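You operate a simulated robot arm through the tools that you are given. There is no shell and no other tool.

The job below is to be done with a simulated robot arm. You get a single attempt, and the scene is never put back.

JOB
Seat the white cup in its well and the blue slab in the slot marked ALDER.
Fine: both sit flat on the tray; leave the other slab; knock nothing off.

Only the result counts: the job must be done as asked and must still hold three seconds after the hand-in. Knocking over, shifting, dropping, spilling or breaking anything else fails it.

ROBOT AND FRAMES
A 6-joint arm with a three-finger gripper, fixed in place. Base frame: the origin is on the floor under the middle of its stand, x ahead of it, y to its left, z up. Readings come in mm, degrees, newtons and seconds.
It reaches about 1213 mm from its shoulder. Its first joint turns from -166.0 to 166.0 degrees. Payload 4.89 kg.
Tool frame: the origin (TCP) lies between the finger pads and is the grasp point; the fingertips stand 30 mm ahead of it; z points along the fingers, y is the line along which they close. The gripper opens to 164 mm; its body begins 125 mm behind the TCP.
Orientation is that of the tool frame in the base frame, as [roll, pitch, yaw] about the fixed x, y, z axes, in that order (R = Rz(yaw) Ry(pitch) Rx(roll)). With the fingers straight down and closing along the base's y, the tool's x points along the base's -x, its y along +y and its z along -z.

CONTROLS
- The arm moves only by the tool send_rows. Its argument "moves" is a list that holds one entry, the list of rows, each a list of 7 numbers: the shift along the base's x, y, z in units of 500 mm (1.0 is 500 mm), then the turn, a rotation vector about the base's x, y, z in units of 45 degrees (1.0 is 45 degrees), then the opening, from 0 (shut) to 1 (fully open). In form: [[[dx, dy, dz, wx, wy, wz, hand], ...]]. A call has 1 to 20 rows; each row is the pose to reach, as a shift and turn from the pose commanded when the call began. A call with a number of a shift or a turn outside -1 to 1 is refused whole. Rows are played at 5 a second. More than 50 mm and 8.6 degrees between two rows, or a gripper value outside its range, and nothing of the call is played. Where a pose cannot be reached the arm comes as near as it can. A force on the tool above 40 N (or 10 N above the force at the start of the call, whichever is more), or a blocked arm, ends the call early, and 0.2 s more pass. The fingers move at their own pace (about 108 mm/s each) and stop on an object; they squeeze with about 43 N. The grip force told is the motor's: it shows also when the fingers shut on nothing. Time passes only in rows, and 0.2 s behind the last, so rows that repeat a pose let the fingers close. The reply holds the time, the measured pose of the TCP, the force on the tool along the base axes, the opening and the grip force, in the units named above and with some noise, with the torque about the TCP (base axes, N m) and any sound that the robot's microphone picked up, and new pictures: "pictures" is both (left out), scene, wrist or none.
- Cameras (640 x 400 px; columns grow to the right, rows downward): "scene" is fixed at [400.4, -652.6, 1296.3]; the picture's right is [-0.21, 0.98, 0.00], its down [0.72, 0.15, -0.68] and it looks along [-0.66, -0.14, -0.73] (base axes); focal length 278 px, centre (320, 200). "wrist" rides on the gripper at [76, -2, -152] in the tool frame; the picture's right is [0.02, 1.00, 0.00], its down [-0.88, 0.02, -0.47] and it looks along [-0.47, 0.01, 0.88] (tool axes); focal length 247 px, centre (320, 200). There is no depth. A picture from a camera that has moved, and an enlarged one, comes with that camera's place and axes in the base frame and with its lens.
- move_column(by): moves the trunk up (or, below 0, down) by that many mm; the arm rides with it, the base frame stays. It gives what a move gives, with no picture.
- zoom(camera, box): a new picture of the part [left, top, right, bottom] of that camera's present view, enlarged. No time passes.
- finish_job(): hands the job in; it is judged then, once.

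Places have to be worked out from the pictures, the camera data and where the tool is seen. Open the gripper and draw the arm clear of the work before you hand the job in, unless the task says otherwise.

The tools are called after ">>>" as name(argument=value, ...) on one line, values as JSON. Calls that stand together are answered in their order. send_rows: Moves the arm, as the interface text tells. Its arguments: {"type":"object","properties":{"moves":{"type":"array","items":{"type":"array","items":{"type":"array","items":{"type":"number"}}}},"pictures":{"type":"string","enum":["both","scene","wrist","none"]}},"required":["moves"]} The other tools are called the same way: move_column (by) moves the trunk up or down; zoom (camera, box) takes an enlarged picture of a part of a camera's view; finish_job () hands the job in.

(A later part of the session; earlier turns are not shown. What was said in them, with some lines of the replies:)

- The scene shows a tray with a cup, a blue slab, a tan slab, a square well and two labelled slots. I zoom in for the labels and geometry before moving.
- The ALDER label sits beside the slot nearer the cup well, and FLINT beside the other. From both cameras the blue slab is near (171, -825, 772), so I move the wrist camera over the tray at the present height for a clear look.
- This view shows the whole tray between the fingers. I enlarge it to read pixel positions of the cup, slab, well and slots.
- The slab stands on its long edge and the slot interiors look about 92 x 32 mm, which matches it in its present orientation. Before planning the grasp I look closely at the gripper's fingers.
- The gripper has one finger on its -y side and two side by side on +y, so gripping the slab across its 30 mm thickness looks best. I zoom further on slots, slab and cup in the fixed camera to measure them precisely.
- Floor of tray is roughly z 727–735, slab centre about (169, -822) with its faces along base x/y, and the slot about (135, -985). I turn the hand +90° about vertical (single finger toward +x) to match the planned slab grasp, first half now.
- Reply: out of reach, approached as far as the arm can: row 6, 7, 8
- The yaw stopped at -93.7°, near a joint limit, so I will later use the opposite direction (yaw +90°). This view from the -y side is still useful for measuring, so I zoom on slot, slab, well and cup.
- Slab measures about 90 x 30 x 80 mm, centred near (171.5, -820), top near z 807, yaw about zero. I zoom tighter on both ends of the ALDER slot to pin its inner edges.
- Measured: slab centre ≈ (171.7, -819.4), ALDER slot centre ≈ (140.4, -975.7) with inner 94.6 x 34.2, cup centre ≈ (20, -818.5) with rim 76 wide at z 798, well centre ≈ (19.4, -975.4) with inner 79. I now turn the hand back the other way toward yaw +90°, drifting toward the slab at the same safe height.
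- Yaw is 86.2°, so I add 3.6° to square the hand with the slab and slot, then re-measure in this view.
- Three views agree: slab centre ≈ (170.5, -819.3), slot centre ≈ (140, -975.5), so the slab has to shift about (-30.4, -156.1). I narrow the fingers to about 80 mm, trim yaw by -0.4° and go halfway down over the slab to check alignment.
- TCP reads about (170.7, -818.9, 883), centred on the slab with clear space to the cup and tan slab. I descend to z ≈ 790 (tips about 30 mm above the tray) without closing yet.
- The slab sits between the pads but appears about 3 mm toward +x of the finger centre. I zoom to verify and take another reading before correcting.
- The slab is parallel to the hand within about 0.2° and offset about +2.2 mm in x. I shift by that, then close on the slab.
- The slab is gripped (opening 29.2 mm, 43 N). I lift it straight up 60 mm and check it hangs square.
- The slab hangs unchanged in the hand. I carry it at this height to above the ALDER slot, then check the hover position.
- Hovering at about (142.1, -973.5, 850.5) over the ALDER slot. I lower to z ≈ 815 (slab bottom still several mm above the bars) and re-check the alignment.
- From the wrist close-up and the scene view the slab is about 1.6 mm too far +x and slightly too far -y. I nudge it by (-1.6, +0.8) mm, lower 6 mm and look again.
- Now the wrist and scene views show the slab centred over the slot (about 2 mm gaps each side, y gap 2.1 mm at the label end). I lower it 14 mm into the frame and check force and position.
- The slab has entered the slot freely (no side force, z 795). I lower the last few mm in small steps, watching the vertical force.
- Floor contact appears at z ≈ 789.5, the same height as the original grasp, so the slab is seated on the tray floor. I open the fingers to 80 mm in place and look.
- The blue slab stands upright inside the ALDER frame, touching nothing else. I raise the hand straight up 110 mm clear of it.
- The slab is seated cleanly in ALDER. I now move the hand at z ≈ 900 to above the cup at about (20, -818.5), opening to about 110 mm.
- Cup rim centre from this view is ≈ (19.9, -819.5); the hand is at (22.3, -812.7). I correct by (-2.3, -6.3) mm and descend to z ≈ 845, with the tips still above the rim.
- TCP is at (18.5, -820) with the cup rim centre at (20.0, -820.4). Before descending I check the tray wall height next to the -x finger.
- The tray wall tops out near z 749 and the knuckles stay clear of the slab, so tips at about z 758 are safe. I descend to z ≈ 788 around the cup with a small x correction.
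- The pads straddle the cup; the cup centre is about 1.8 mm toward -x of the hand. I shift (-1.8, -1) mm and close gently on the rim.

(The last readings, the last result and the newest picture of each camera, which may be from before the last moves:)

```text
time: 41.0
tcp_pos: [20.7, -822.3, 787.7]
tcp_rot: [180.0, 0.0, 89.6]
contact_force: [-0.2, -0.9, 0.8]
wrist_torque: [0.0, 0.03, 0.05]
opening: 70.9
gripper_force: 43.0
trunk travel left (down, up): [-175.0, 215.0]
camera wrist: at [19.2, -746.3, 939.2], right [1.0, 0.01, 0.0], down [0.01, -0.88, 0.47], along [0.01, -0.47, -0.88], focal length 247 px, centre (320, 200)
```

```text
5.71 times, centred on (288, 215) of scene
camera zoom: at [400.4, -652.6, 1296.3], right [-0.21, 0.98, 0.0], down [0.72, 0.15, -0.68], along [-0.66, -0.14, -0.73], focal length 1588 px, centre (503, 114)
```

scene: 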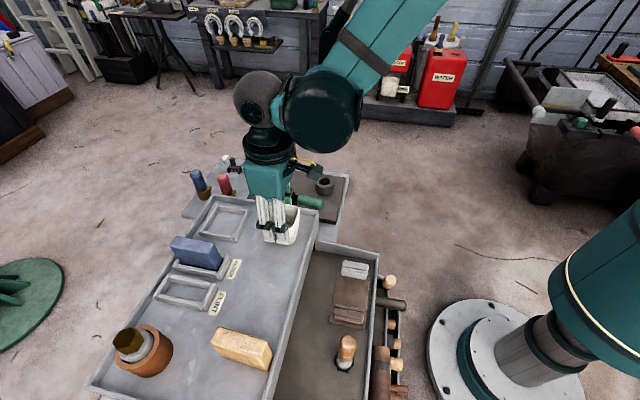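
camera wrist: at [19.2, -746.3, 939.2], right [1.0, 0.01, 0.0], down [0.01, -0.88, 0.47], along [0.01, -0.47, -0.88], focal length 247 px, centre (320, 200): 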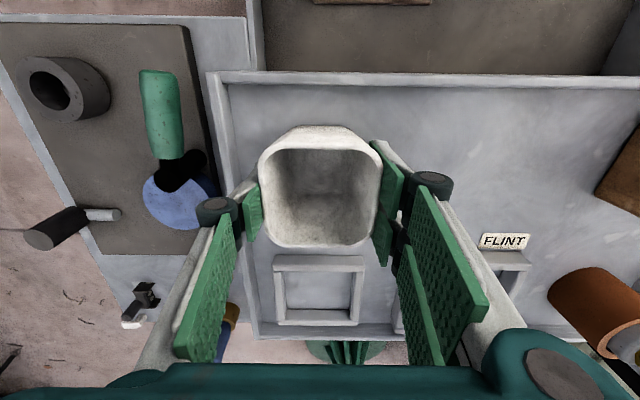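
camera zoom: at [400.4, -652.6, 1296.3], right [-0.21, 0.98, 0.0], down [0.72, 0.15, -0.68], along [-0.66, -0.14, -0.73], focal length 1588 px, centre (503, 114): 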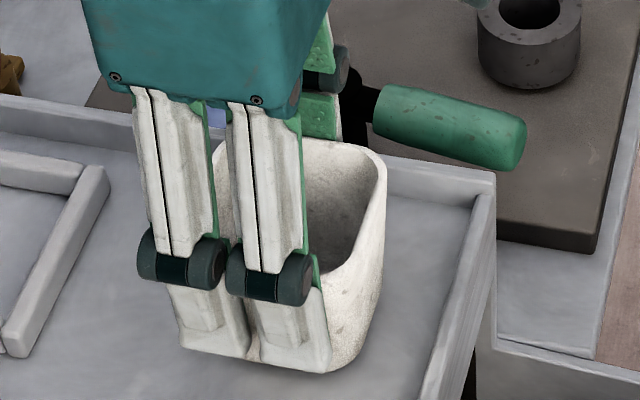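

The cup is gripped (opening 70.9 mm, 43 N). I lift it 60 mm and check that it stays level.

>>> send_rows(moves=[[[0, 0, 0.01, 0, 0, 0, 0], [0, 0, 0.03, 0, 0, 0, 0], [0, 0, 0.06, 0, 0, 0, 0], [0, 0, 0.09, 0, 0, 0, 0], [0, 0, 0.12, 0, 0, 0, 0], [0, 0, 0.12, 0, 0, 0, 0], [0, 0, 0.12, 0, 0, 0, 0]]], pictures="both")

>>> zoom(camera="wrist", box=[200, 80, 440, 280])

>>> zoom(camera="scene", box=[230, 160, 358, 250])

```text
time: 42.6
tcp_pos: [19.1, -821.3, 848.2]
tcp_rot: [180.0, -0.1, 89.5]
contact_force: [0.1, 0.0, -1.0]
wrist_torque: [-0.06, -0.06, 0.01]
opening: 70.5
gripper_force: 42.9
trunk travel left (down, up): [-175.0, 215.0]
camera wrist: at [17.8, -744.4, 1000.6], right [1.0, 0.01, 0.0], down [0.01, -0.88, 0.47], along [0.01, -0.47, -0.88], focal length 247 px, centre (320, 200)
```

scene: 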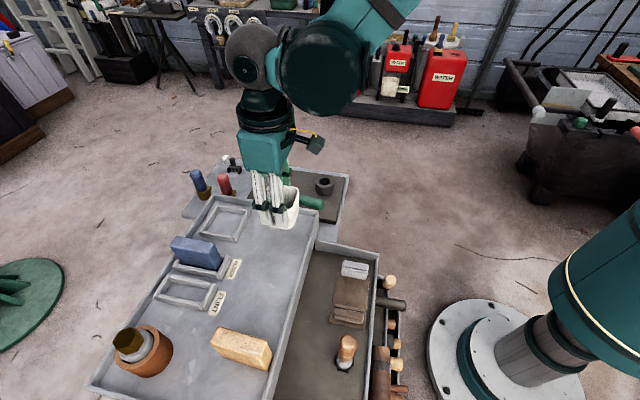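
wrist: 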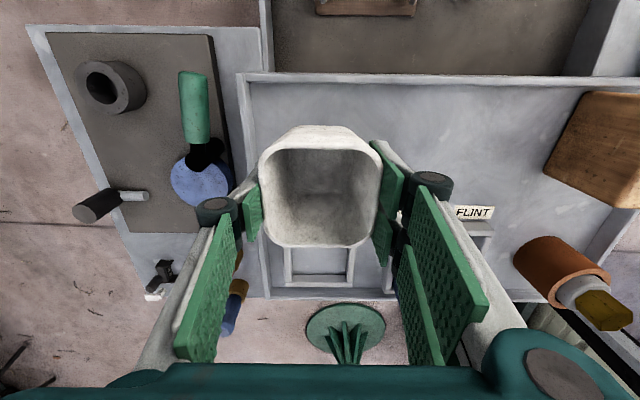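

```text
2.00 times, centred on (320, 180) of wrist
camera zoom: at [17.8, -744.4, 1000.6], right [1.0, 0.01, 0.0], down [0.01, -0.88, 0.47], along [0.01, -0.47, -0.88], focal length 494 px, centre (320, 240)
```

zoom: 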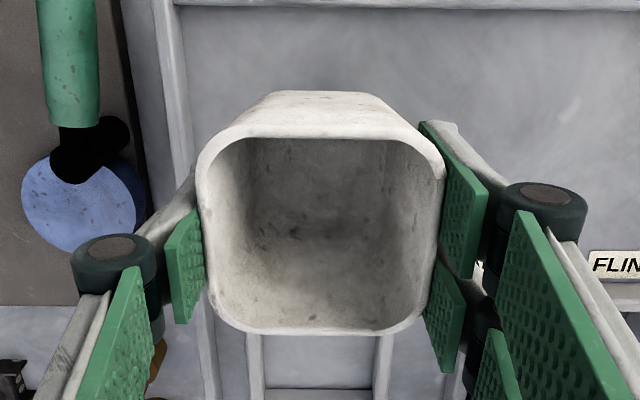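

```text
4.44 times, centred on (294, 205) of scene
camera zoom: at [400.4, -652.6, 1296.3], right [-0.21, 0.98, 0.0], down [0.72, 0.15, -0.68], along [-0.66, -0.14, -0.73], focal length 1235 px, centre (436, 178)
```

zoom: 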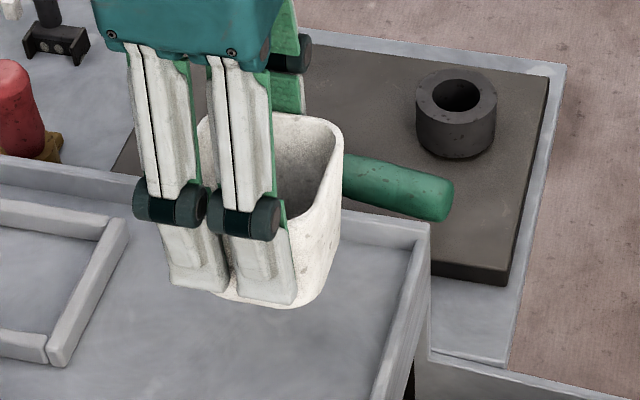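

The cup hangs level and unchanged in the hand. I carry it at this height along -y to above the well.

>>> send_rows(moves=[[[0, -0.03, 0, 0, 0, 0, 0], [0, -0.07, 0, 0, 0, 0, 0], [0.001, -0.12, 0, 0, 0, 0, 0], [0.001, -0.17, 0, 0, 0, 0, 0], [0.002, -0.22, 0, 0, 0, 0, 0], [0.002, -0.27, 0, 0, 0, 0, 0], [0.002, -0.3, 0, 0, 0, 0, 0], [0.002, -0.312, 0, 0, 0, 0, 0], [0.002, -0.312, 0, 0, 0, 0, 0], [0.002, -0.312, 0, 0, 0, 0, 0]]], pictures="both")

>>> send_rows(moves=[[[0, 0, 0, 0, 0, 0, 0]]], pictures="none")

>>> zoom(camera="wrist", box=[200, 60, 440, 260])

>>> zoom(camera="scene", box=[170, 170, 282, 250])

```text
time: 44.8
tcp_pos: [21.7, -979.3, 849.3]
tcp_rot: [-180.0, 0.0, 89.6]
contact_force: [0.0, -0.6, -1.3]
wrist_torque: [0.03, 0.02, -0.01]
opening: 70.8
gripper_force: 43.1
trunk travel left (down, up): [-175.0, 215.0]
camera wrist: at [19.8, -902.4, 1001.5], right [1.0, 0.01, 0.0], down [0.01, -0.88, 0.47], along [0.01, -0.47, -0.88], focal length 247 px, centre (320, 200)
```

scene: 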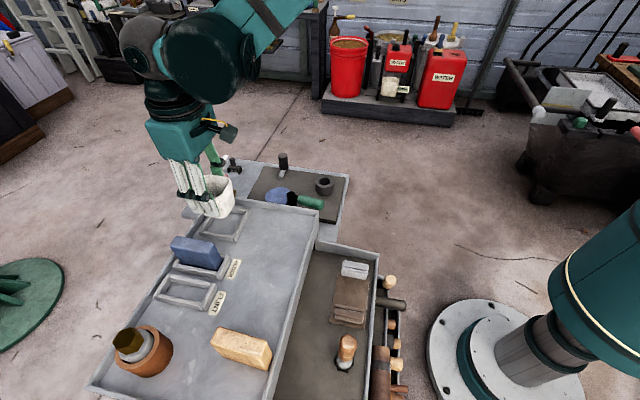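
wrist: 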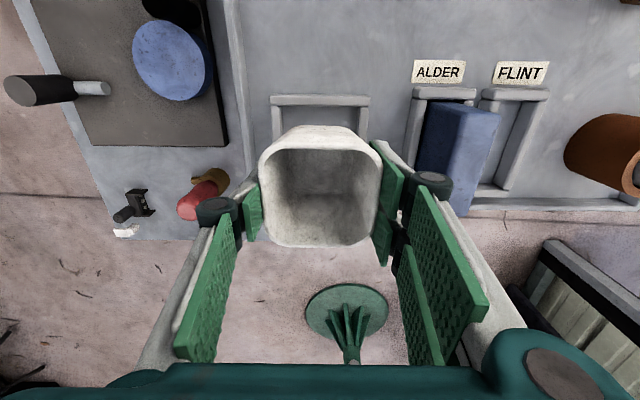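

```text
time: 45.2
tcp_pos: [21.3, -978.2, 850.0]
tcp_rot: [180.0, 0.0, 89.5]
contact_force: [0.4, 0.5, -0.8]
wrist_torque: [-0.03, -0.01, 0.02]
opening: 70.7
gripper_force: 42.9
trunk travel left (down, up): [-175.0, 215.0]
```

```text
2.00 times, centred on (320, 160) of wrist
camera zoom: at [19.8, -902.3, 1001.6], right [1.0, 0.01, 0.0], down [0.01, -0.88, 0.47], along [0.01, -0.47, -0.88], focal length 494 px, centre (320, 280)
```

zoom: 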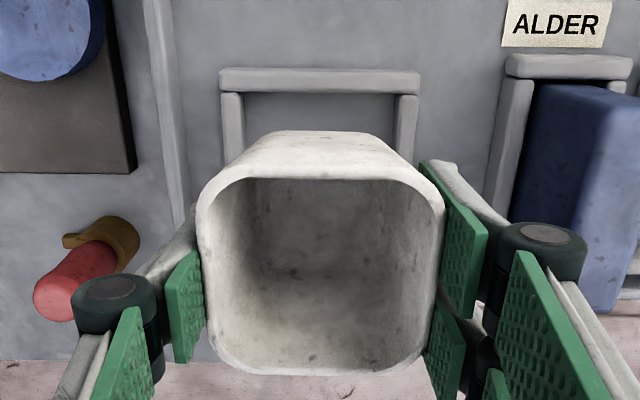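

```text
5.00 times, centred on (226, 210) of scene
camera zoom: at [400.4, -652.6, 1296.3], right [-0.21, 0.98, 0.0], down [0.72, 0.15, -0.68], along [-0.66, -0.14, -0.73], focal length 1389 px, centre (790, 150)
```

zoom: 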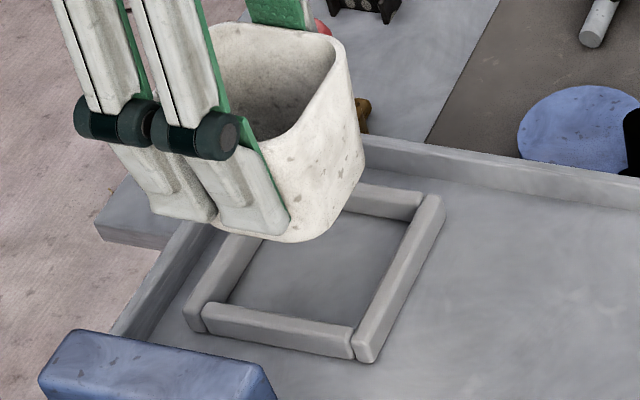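

The cup base is nearly centred over the well (x matches, y within about 1–2 mm, with roughly 8 mm slack per side). I lower to z ≈ 812 with a slight correction and check again.

>>> send_rows(moves=[[[-0.001, 0.001, -0.02, 0, 0, 0, 0], [-0.002, 0.002, -0.045, 0, 0, 0, 0], [-0.002, 0.003, -0.065, 0, 0, 0, 0], [-0.002, 0.003, -0.075, 0, 0, 0, 0], [-0.002, 0.003, -0.075, 0, 0, 0, 0], [-0.002, 0.003, -0.075, 0, 0, 0, 0]]], pictures="both")

>>> send_rows(moves=[[[0, 0, 0, 0, 0, 0, 0]]], pictures="none")

>>> zoom(camera="wrist", box=[240, 75, 400, 175])

>>> zoom(camera="scene", box=[180, 185, 276, 250])

```text
time: 46.6
tcp_pos: [21.8, -977.1, 810.1]
tcp_rot: [180.0, 0.0, 89.5]
contact_force: [0.3, 1.0, -1.2]
wrist_torque: [0.01, 0.01, -0.02]
opening: 70.8
gripper_force: 43.0
trunk travel left (down, up): [-175.0, 215.0]
camera wrist: at [20.4, -902.0, 962.8], right [1.0, 0.01, 0.0], down [0.01, -0.88, 0.47], along [0.01, -0.47, -0.88], focal length 247 px, centre (320, 200)
```

scene: 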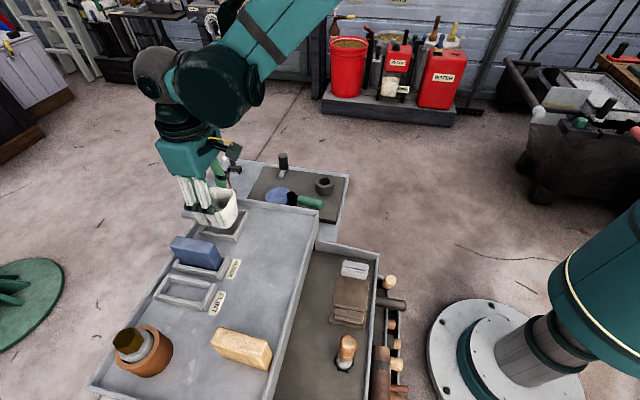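
wrist: 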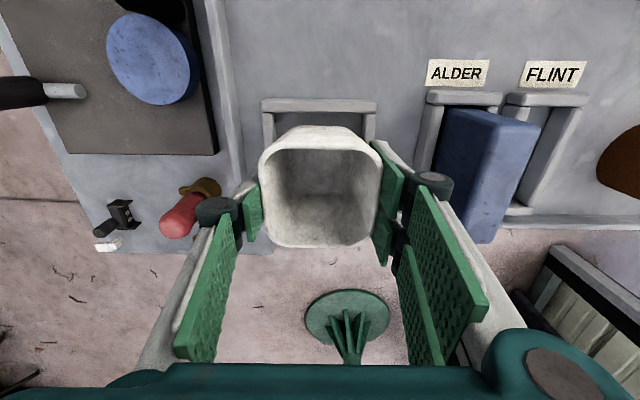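

```text
time: 47.0
tcp_pos: [21.4, -977.2, 810.6]
tcp_rot: [-180.0, 0.0, 89.5]
contact_force: [-0.1, 0.2, -1.2]
wrist_torque: [0.02, 0.01, -0.03]
opening: 70.6
gripper_force: 43.2
trunk travel left (down, up): [-175.0, 215.0]
```

```text
4.00 times, centred on (320, 125) of wrist
camera zoom: at [20.4, -901.9, 962.9], right [1.0, 0.01, 0.0], down [0.01, -0.88, 0.47], along [0.01, -0.47, -0.88], focal length 988 px, centre (320, 500)
```

zoom: 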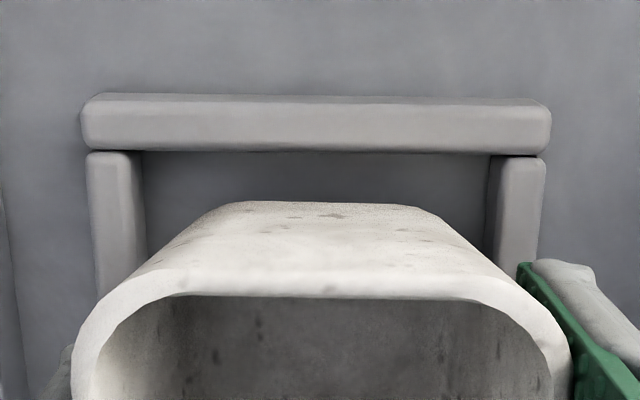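

```text
6.15 times, centred on (228, 218) of scene
camera zoom: at [400.4, -652.6, 1296.3], right [-0.21, 0.98, 0.0], down [0.72, 0.15, -0.68], along [-0.66, -0.14, -0.73], focal length 1710 px, centre (886, 92)
```

zoom: 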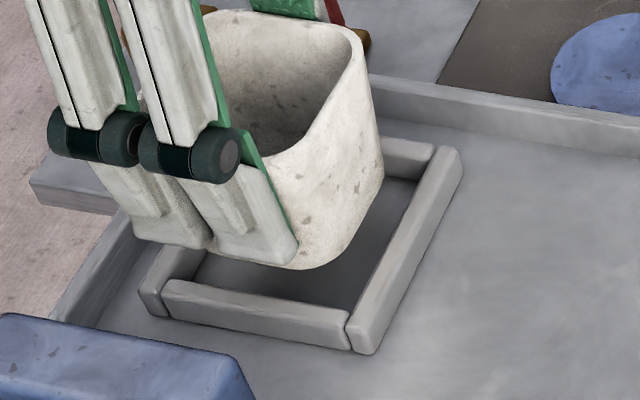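

Gap to the label-side bar is about 8.5 mm and the cup is about 1.2 mm toward +x, well inside the slack. I lower 19 mm with that correction, then finish with small force-watched steps.

>>> send_rows(moves=[[[-0.0024, 0, -0.008, 0, 0, 0, 0], [-0.0024, 0.001, -0.018, 0, 0, 0, 0], [-0.0024, 0.002, -0.028, 0, 0, 0, 0], [-0.0024, 0.002, -0.038, 0, 0, 0, 0], [-0.0024, 0.002, -0.038, 0, 0, 0, 0]]], pictures="none")

>>> send_rows(moves=[[[0, 0, -0.003, 0, 0, 0, 0], [0, 0, -0.003, 0, 0, 0, 0]]], pictures="none")

>>> send_rows(moves=[[[0, 0, -0.002, 0, 0, 0, 0], [0, 0, -0.002, 0, 0, 0, 0]]], pictures="none")

>>> zoom(camera="scene", box=[180, 185, 276, 250])

```text
time: 48.2
tcp_pos: [18.5, -975.9, 792.2]
tcp_rot: [179.9, 0.0, 89.6]
contact_force: [-0.6, -0.2, -1.2]
wrist_torque: [-0.02, -0.03, -0.01]
opening: 70.7
gripper_force: 42.9
trunk travel left (down, up): [-175.0, 215.0]
```

```text
time: 48.8
tcp_pos: [19.8, -976.7, 789.0]
tcp_rot: [-180.0, 0.0, 89.6]
contact_force: [0.1, 0.3, -0.4]
wrist_torque: [-0.02, 0.02, 0.05]
opening: 70.7
gripper_force: 42.9
trunk travel left (down, up): [-175.0, 215.0]
```

```text
time: 49.4
tcp_pos: [19.8, -975.5, 788.1]
tcp_rot: [-180.0, 0.0, 89.6]
contact_force: [0.7, -0.2, -1.2]
wrist_torque: [-0.01, 0.01, -0.01]
opening: 70.7
gripper_force: 43.4
trunk travel left (down, up): [-175.0, 215.0]
```

```text
6.15 times, centred on (228, 218) of scene
camera zoom: at [400.4, -652.6, 1296.3], right [-0.21, 0.98, 0.0], down [0.72, 0.15, -0.68], along [-0.66, -0.14, -0.73], focal length 1710 px, centre (886, 92)
```

zoom: 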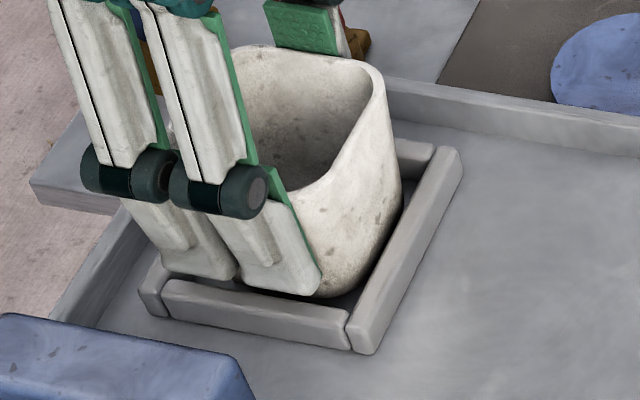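

The cup base is inside the well at z ≈ 788 with no contact force yet. I continue down in 1 mm steps until the floor is felt.

>>> send_rows(moves=[[[0, 0, -0.002, 0, 0, 0, 0], [0, 0, -0.002, 0, 0, 0, 0]]], pictures="none")

>>> send_rows(moves=[[[0, 0, -0.002, 0, 0, 0, 0], [0, 0, -0.002, 0, 0, 0, 0]]], pictures="none")

```text
time: 50.0
tcp_pos: [17.6, -975.6, 787.7]
tcp_rot: [-180.0, 0.0, 89.5]
contact_force: [0.3, 0.0, -1.2]
wrist_torque: [-0.04, 0.0, 0.02]
opening: 70.5
gripper_force: 42.9
trunk travel left (down, up): [-175.0, 215.0]
```

```text
time: 50.6
tcp_pos: [19.1, -977.1, 786.4]
tcp_rot: [179.9, 0.0, 89.5]
contact_force: [-0.8, 0.1, -0.4]
wrist_torque: [0.01, -0.02, 0.0]
opening: 70.8
gripper_force: 43.2
trunk travel left (down, up): [-175.0, 215.0]
```

Still free at z ≈ 786.5. I keep stepping down 1 mm at a time, watching for contact.

>>> send_rows(moves=[[[0, 0, -0.002, 0, 0, 0, 0], [0, 0, -0.002, 0, 0, 0, 0]]], pictures="none")

>>> send_rows(moves=[[[0, 0, 0, 0, 0, 0, 0]]], pictures="none")

>>> zoom(camera="scene", box=[196, 205, 260, 245])

>>> zoom(camera="wrist", box=[240, 75, 400, 175])

```text
time: 51.2
tcp_pos: [19.2, -977.0, 785.7]
tcp_rot: [-179.9, 0.0, 89.5]
contact_force: [-2.1, -1.0, 10.1]
wrist_torque: [0.1, -0.23, -0.01]
opening: 70.8
gripper_force: 42.8
trunk travel left (down, up): [-175.0, 215.0]
```

```text
time: 51.6
tcp_pos: [19.4, -975.9, 788.4]
tcp_rot: [-179.9, -0.1, 89.6]
contact_force: [-3.0, -3.0, 12.4]
wrist_torque: [0.03, -0.22, 0.0]
opening: 70.9
gripper_force: 43.2
trunk travel left (down, up): [-175.0, 215.0]
```

```text
10.00 times, centred on (228, 225) of scene
camera zoom: at [400.4, -652.6, 1296.3], right [-0.21, 0.98, 0.0], down [0.72, 0.15, -0.68], along [-0.66, -0.14, -0.73], focal length 2779 px, centre (1240, -50)
```

zoom: 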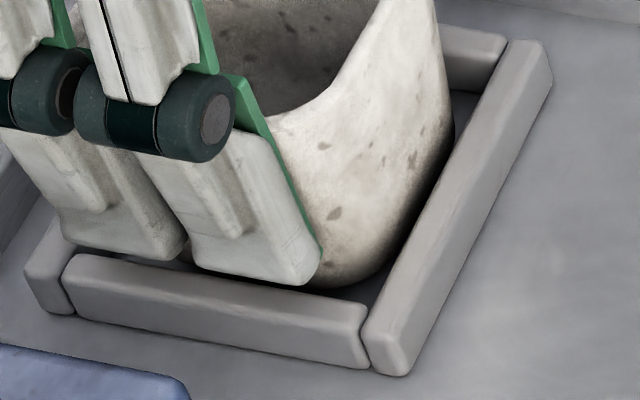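

```text
4.00 times, centred on (320, 125) of wrist
camera zoom: at [17.9, -900.1, 938.9], right [1.0, 0.01, 0.0], down [0.01, -0.88, 0.47], along [0.01, -0.47, -0.88], focal length 988 px, centre (320, 500)
```

zoom: 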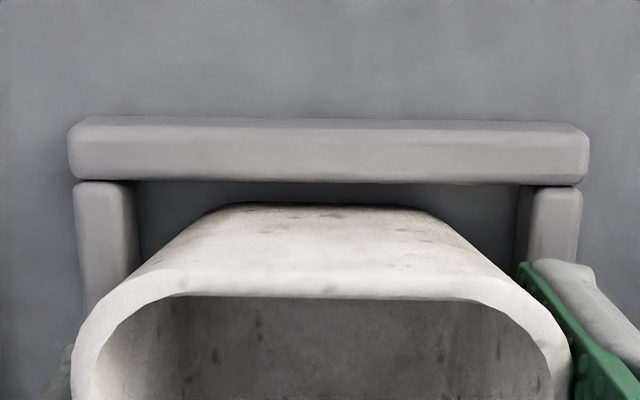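

Floor contact at 10–12 N with the cup inside the frame and clear gaps to the bars. I open the fingers to about 98 mm to release it, keeping clear of the slab.

>>> send_rows(moves=[[[0, 0, 0.001, 0, 0, 0, 0.44], [0, 0, 0.001, 0, 0, 0, 0.48], [0, 0, 0.001, 0, 0, 0, 0.54], [0, 0, 0.001, 0, 0, 0, 0.6], [0, 0, 0.001, 0, 0, 0, 0.6], [0, 0, 0.001, 0, 0, 0, 0.6]]], pictures="both")

>>> zoom(camera="scene", box=[180, 185, 276, 250])

>>> zoom(camera="wrist", box=[200, 80, 440, 280])

```text
time: 53.0
tcp_pos: [19.2, -976.2, 786.5]
tcp_rot: [180.0, -0.1, 89.5]
contact_force: [0.3, -0.3, -0.2]
wrist_torque: [0.0, 0.0, -0.02]
opening: 98.4
gripper_force: 0.1
trunk travel left (down, up): [-175.0, 215.0]
camera wrist: at [18.0, -899.9, 937.9], right [1.0, 0.01, 0.0], down [0.01, -0.88, 0.47], along [0.01, -0.47, -0.88], focal length 247 px, centre (320, 200)
```

scene: 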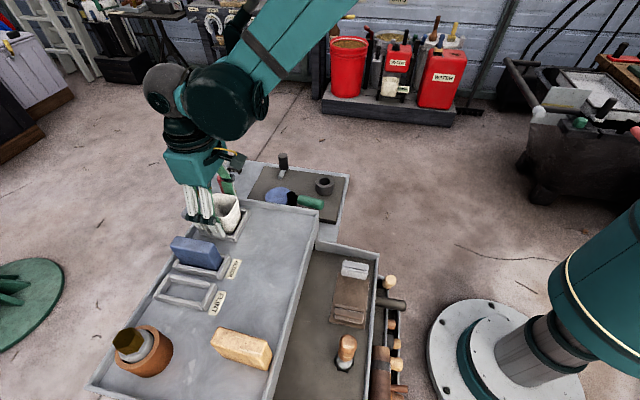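
wrist: 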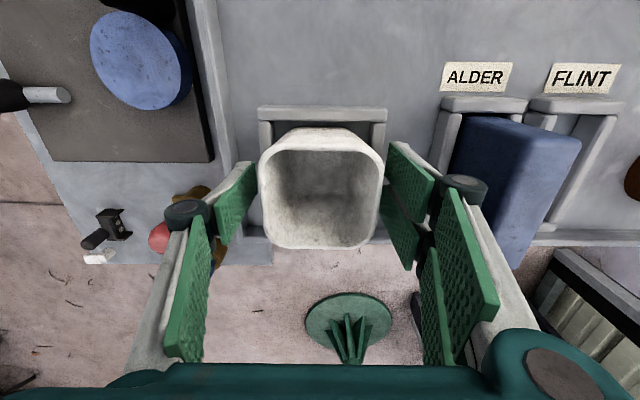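

```text
6.15 times, centred on (228, 218) of scene
camera zoom: at [400.4, -652.6, 1296.3], right [-0.21, 0.98, 0.0], down [0.72, 0.15, -0.68], along [-0.66, -0.14, -0.73], focal length 1710 px, centre (886, 92)
```

zoom: 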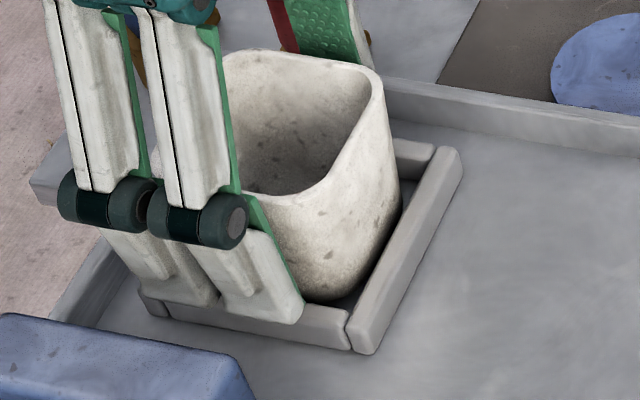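

```text
2.00 times, centred on (320, 180) of wrist
camera zoom: at [18.0, -899.9, 937.9], right [1.0, 0.01, 0.0], down [0.01, -0.88, 0.47], along [0.01, -0.47, -0.88], focal length 494 px, centre (320, 240)
```

zoom: 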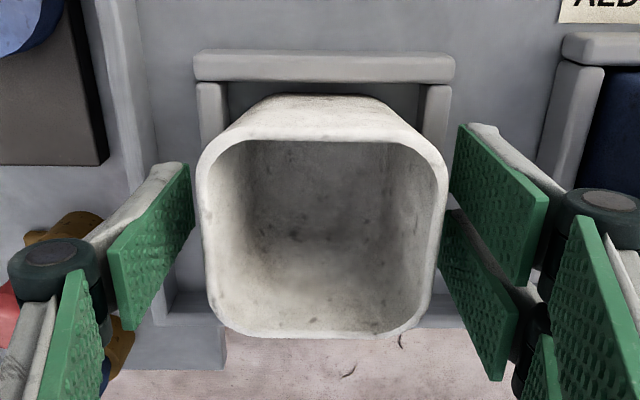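

The cup is released and standing in the well with about 11 mm finger clearance each side. I raise the hand straight up well clear.

>>> send_rows(moves=[[[0, 0, 0.02, 0, 0, 0, 0.6], [0, 0, 0.05, 0, 0, 0, 0.6], [0, 0, 0.1, 0, 0, 0, 0.6], [0, 0, 0.17, 0, 0, 0, 0.6], [0, 0, 0.25, 0, 0, 0, 0.6], [0, 0, 0.33, 0, 0, 0, 0.6], [0, 0, 0.33, 0, 0, 0, 0.6]]], pictures="both")

>>> zoom(camera="scene", box=[165, 185, 277, 285])

>>> zoom(camera="wrist", box=[240, 90, 460, 230])

```text
time: 54.6
tcp_pos: [22.1, -977.2, 952.8]
tcp_rot: [179.9, 0.0, 89.5]
contact_force: [0.5, -0.1, 0.6]
wrist_torque: [-0.08, -0.03, 0.0]
opening: 98.6
gripper_force: 0.0
trunk travel left (down, up): [-175.0, 215.0]
camera wrist: at [19.4, -901.5, 1104.7], right [1.0, 0.01, 0.0], down [0.01, -0.88, 0.47], along [0.01, -0.47, -0.88], focal length 247 px, centre (320, 200)
```

scene: 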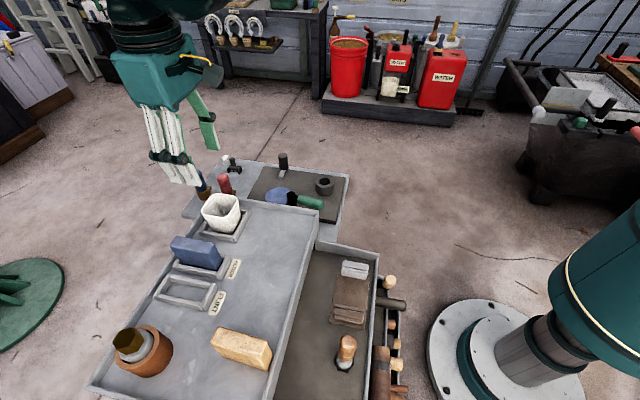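
wrist: 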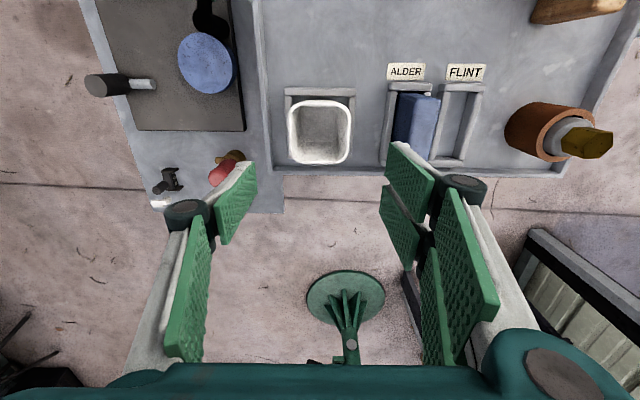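

```text
4.00 times, centred on (221, 235) of scene
camera zoom: at [400.4, -652.6, 1296.3], right [-0.21, 0.98, 0.0], down [0.72, 0.15, -0.68], along [-0.66, -0.14, -0.73], focal length 1111 px, centre (716, 60)
```

zoom: 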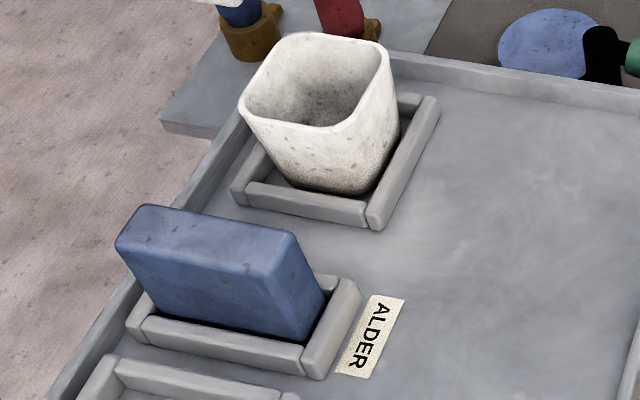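

```text
2.86 times, centred on (350, 160) of wrist
camera zoom: at [19.4, -901.5, 1104.7], right [1.0, 0.01, 0.0], down [0.01, -0.88, 0.47], along [0.01, -0.47, -0.88], focal length 706 px, centre (234, 314)
```

zoom: 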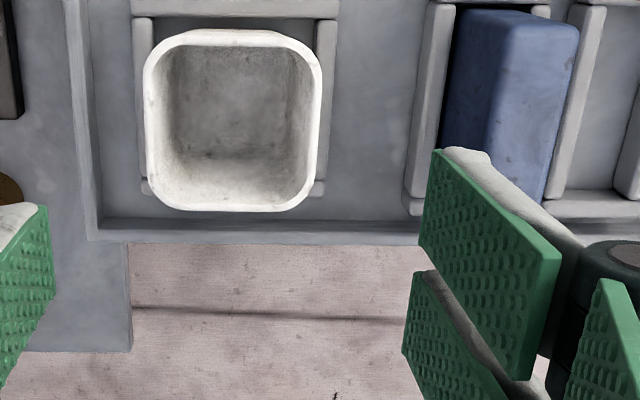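

Both pieces look seated with the frames around them. I withdraw the arm toward its starting place, clear of the work, and take a final look.

>>> send_rows(moves=[[[-0.01, 0.03, 0.03, 0, 0, 0, 0.6], [-0.03, 0.09, 0.06, 0, 0, 0, 0.6], [-0.05, 0.17, 0.09, 0, 0, 0, 0.6], [-0.07, 0.26, 0.1, 0, 0, 0, 0.6], [-0.095, 0.35, 0.1, 0, 0, 0, 0.6], [-0.12, 0.44, 0.1, 0, 0, 0, 0.6], [-0.145, 0.53, 0.1, 0, 0, 0, 0.6], [-0.17, 0.62, 0.1, 0, 0, 0, 0.6], [-0.195, 0.71, 0.1, 0, 0, 0, 0.6], [-0.22, 0.79, 0.1, 0, 0, 0, 0.6], [-0.24, 0.85, 0.1, 0, 0, 0, 0.6], [-0.24, 0.85, 0.1, 0, 0, 0, 0.6]]], pictures="both")

>>> zoom(camera="scene", box=[190, 185, 254, 245])

>>> zoom(camera="scene", box=[155, 225, 251, 285])

>>> zoom(camera="scene", box=[80, 180, 400, 400])

```text
time: 57.2
tcp_pos: [-102.5, -550.3, 1002.4]
tcp_rot: [-180.0, 0.0, 89.5]
contact_force: [0.4, 0.1, 0.7]
wrist_torque: [-0.07, -0.01, -0.06]
opening: 98.4
gripper_force: 0.0
trunk travel left (down, up): [-175.0, 215.0]
camera wrist: at [-104.4, -474.4, 1154.4], right [1.0, 0.01, 0.0], down [0.01, -0.88, 0.47], along [0.01, -0.47, -0.88], focal length 247 px, centre (320, 200)
```

scene: 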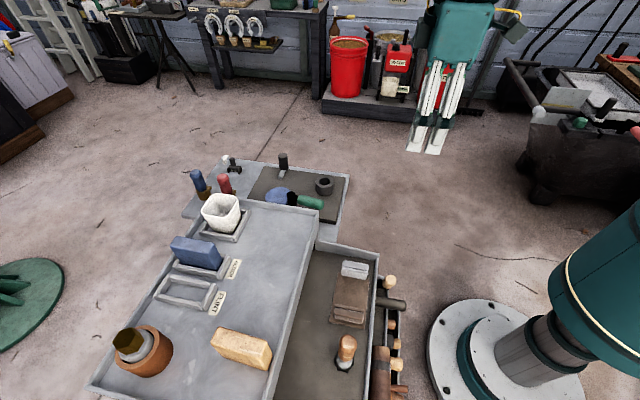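
wrist: 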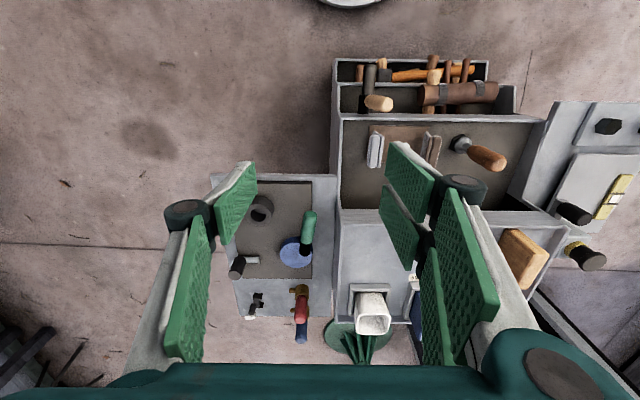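

```text
6.67 times, centred on (222, 215) of scene
camera zoom: at [400.4, -652.6, 1296.3], right [-0.21, 0.98, 0.0], down [0.72, 0.15, -0.68], along [-0.66, -0.14, -0.73], focal length 1852 px, centre (973, 100)
```

zoom: 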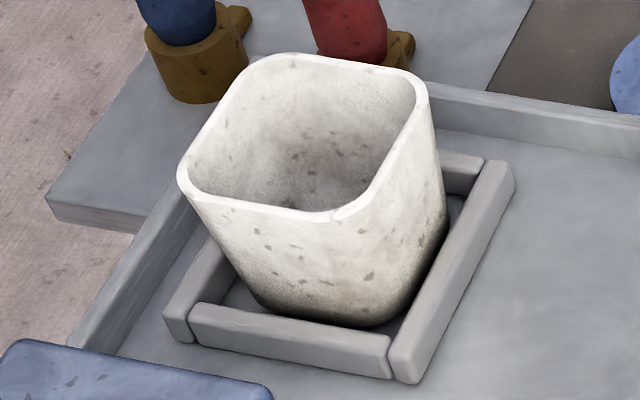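

```text
6.67 times, centred on (203, 255) of scene
camera zoom: at [400.4, -652.6, 1296.3], right [-0.21, 0.98, 0.0], down [0.72, 0.15, -0.68], along [-0.66, -0.14, -0.73], focal length 1852 px, centre (1100, -167)
```

zoom: 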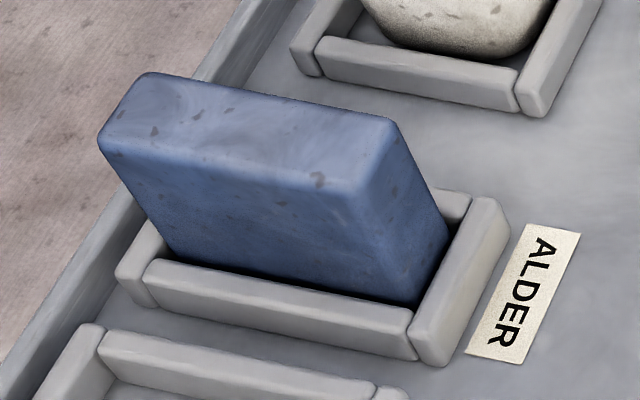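

```text
1.82 times, centred on (240, 290) of scene
camera zoom: at [400.4, -652.6, 1296.3], right [-0.21, 0.98, 0.0], down [0.72, 0.15, -0.68], along [-0.66, -0.14, -0.73], focal length 505 px, centre (466, 36)
```

zoom: 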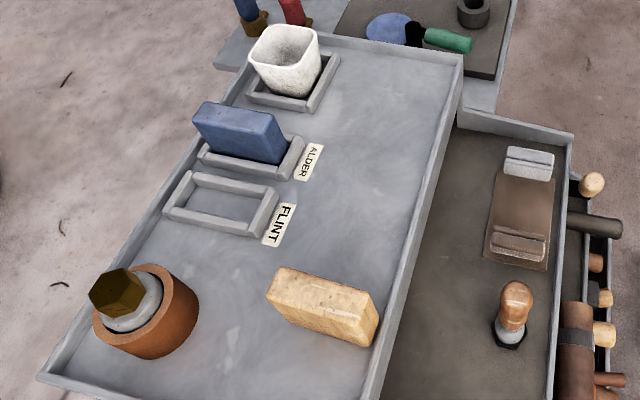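

The cup stands flat inside its well, the blue slab stands in the ALDER frame, and the tan slab, pot and other items are where they began. The hand is open and drawn clear, so I hand in.

>>> finish_job()

```text
The job is handed in.
```

The job is handed in: the white cup is in its well and the blue slab is in the slot marked ALDER.

- **Blue slab:** it stands upright inside the ALDER frame. It touched the tray floor at the same hand height as where it was picked up, so it is fully down.
- **White cup:** it sits inside the well with a clear gap to the bars. I felt the tray floor at about 10–12 N before letting go.
- **Everything else:** the tan slab was never touched. It, the pot and the other items look unmoved in the last pictures, and nothing was knocked off.

The gripper is open and the arm is back near its starting place. No result came back beyond confirmation of the hand-in, so whether it passed is not known yet.
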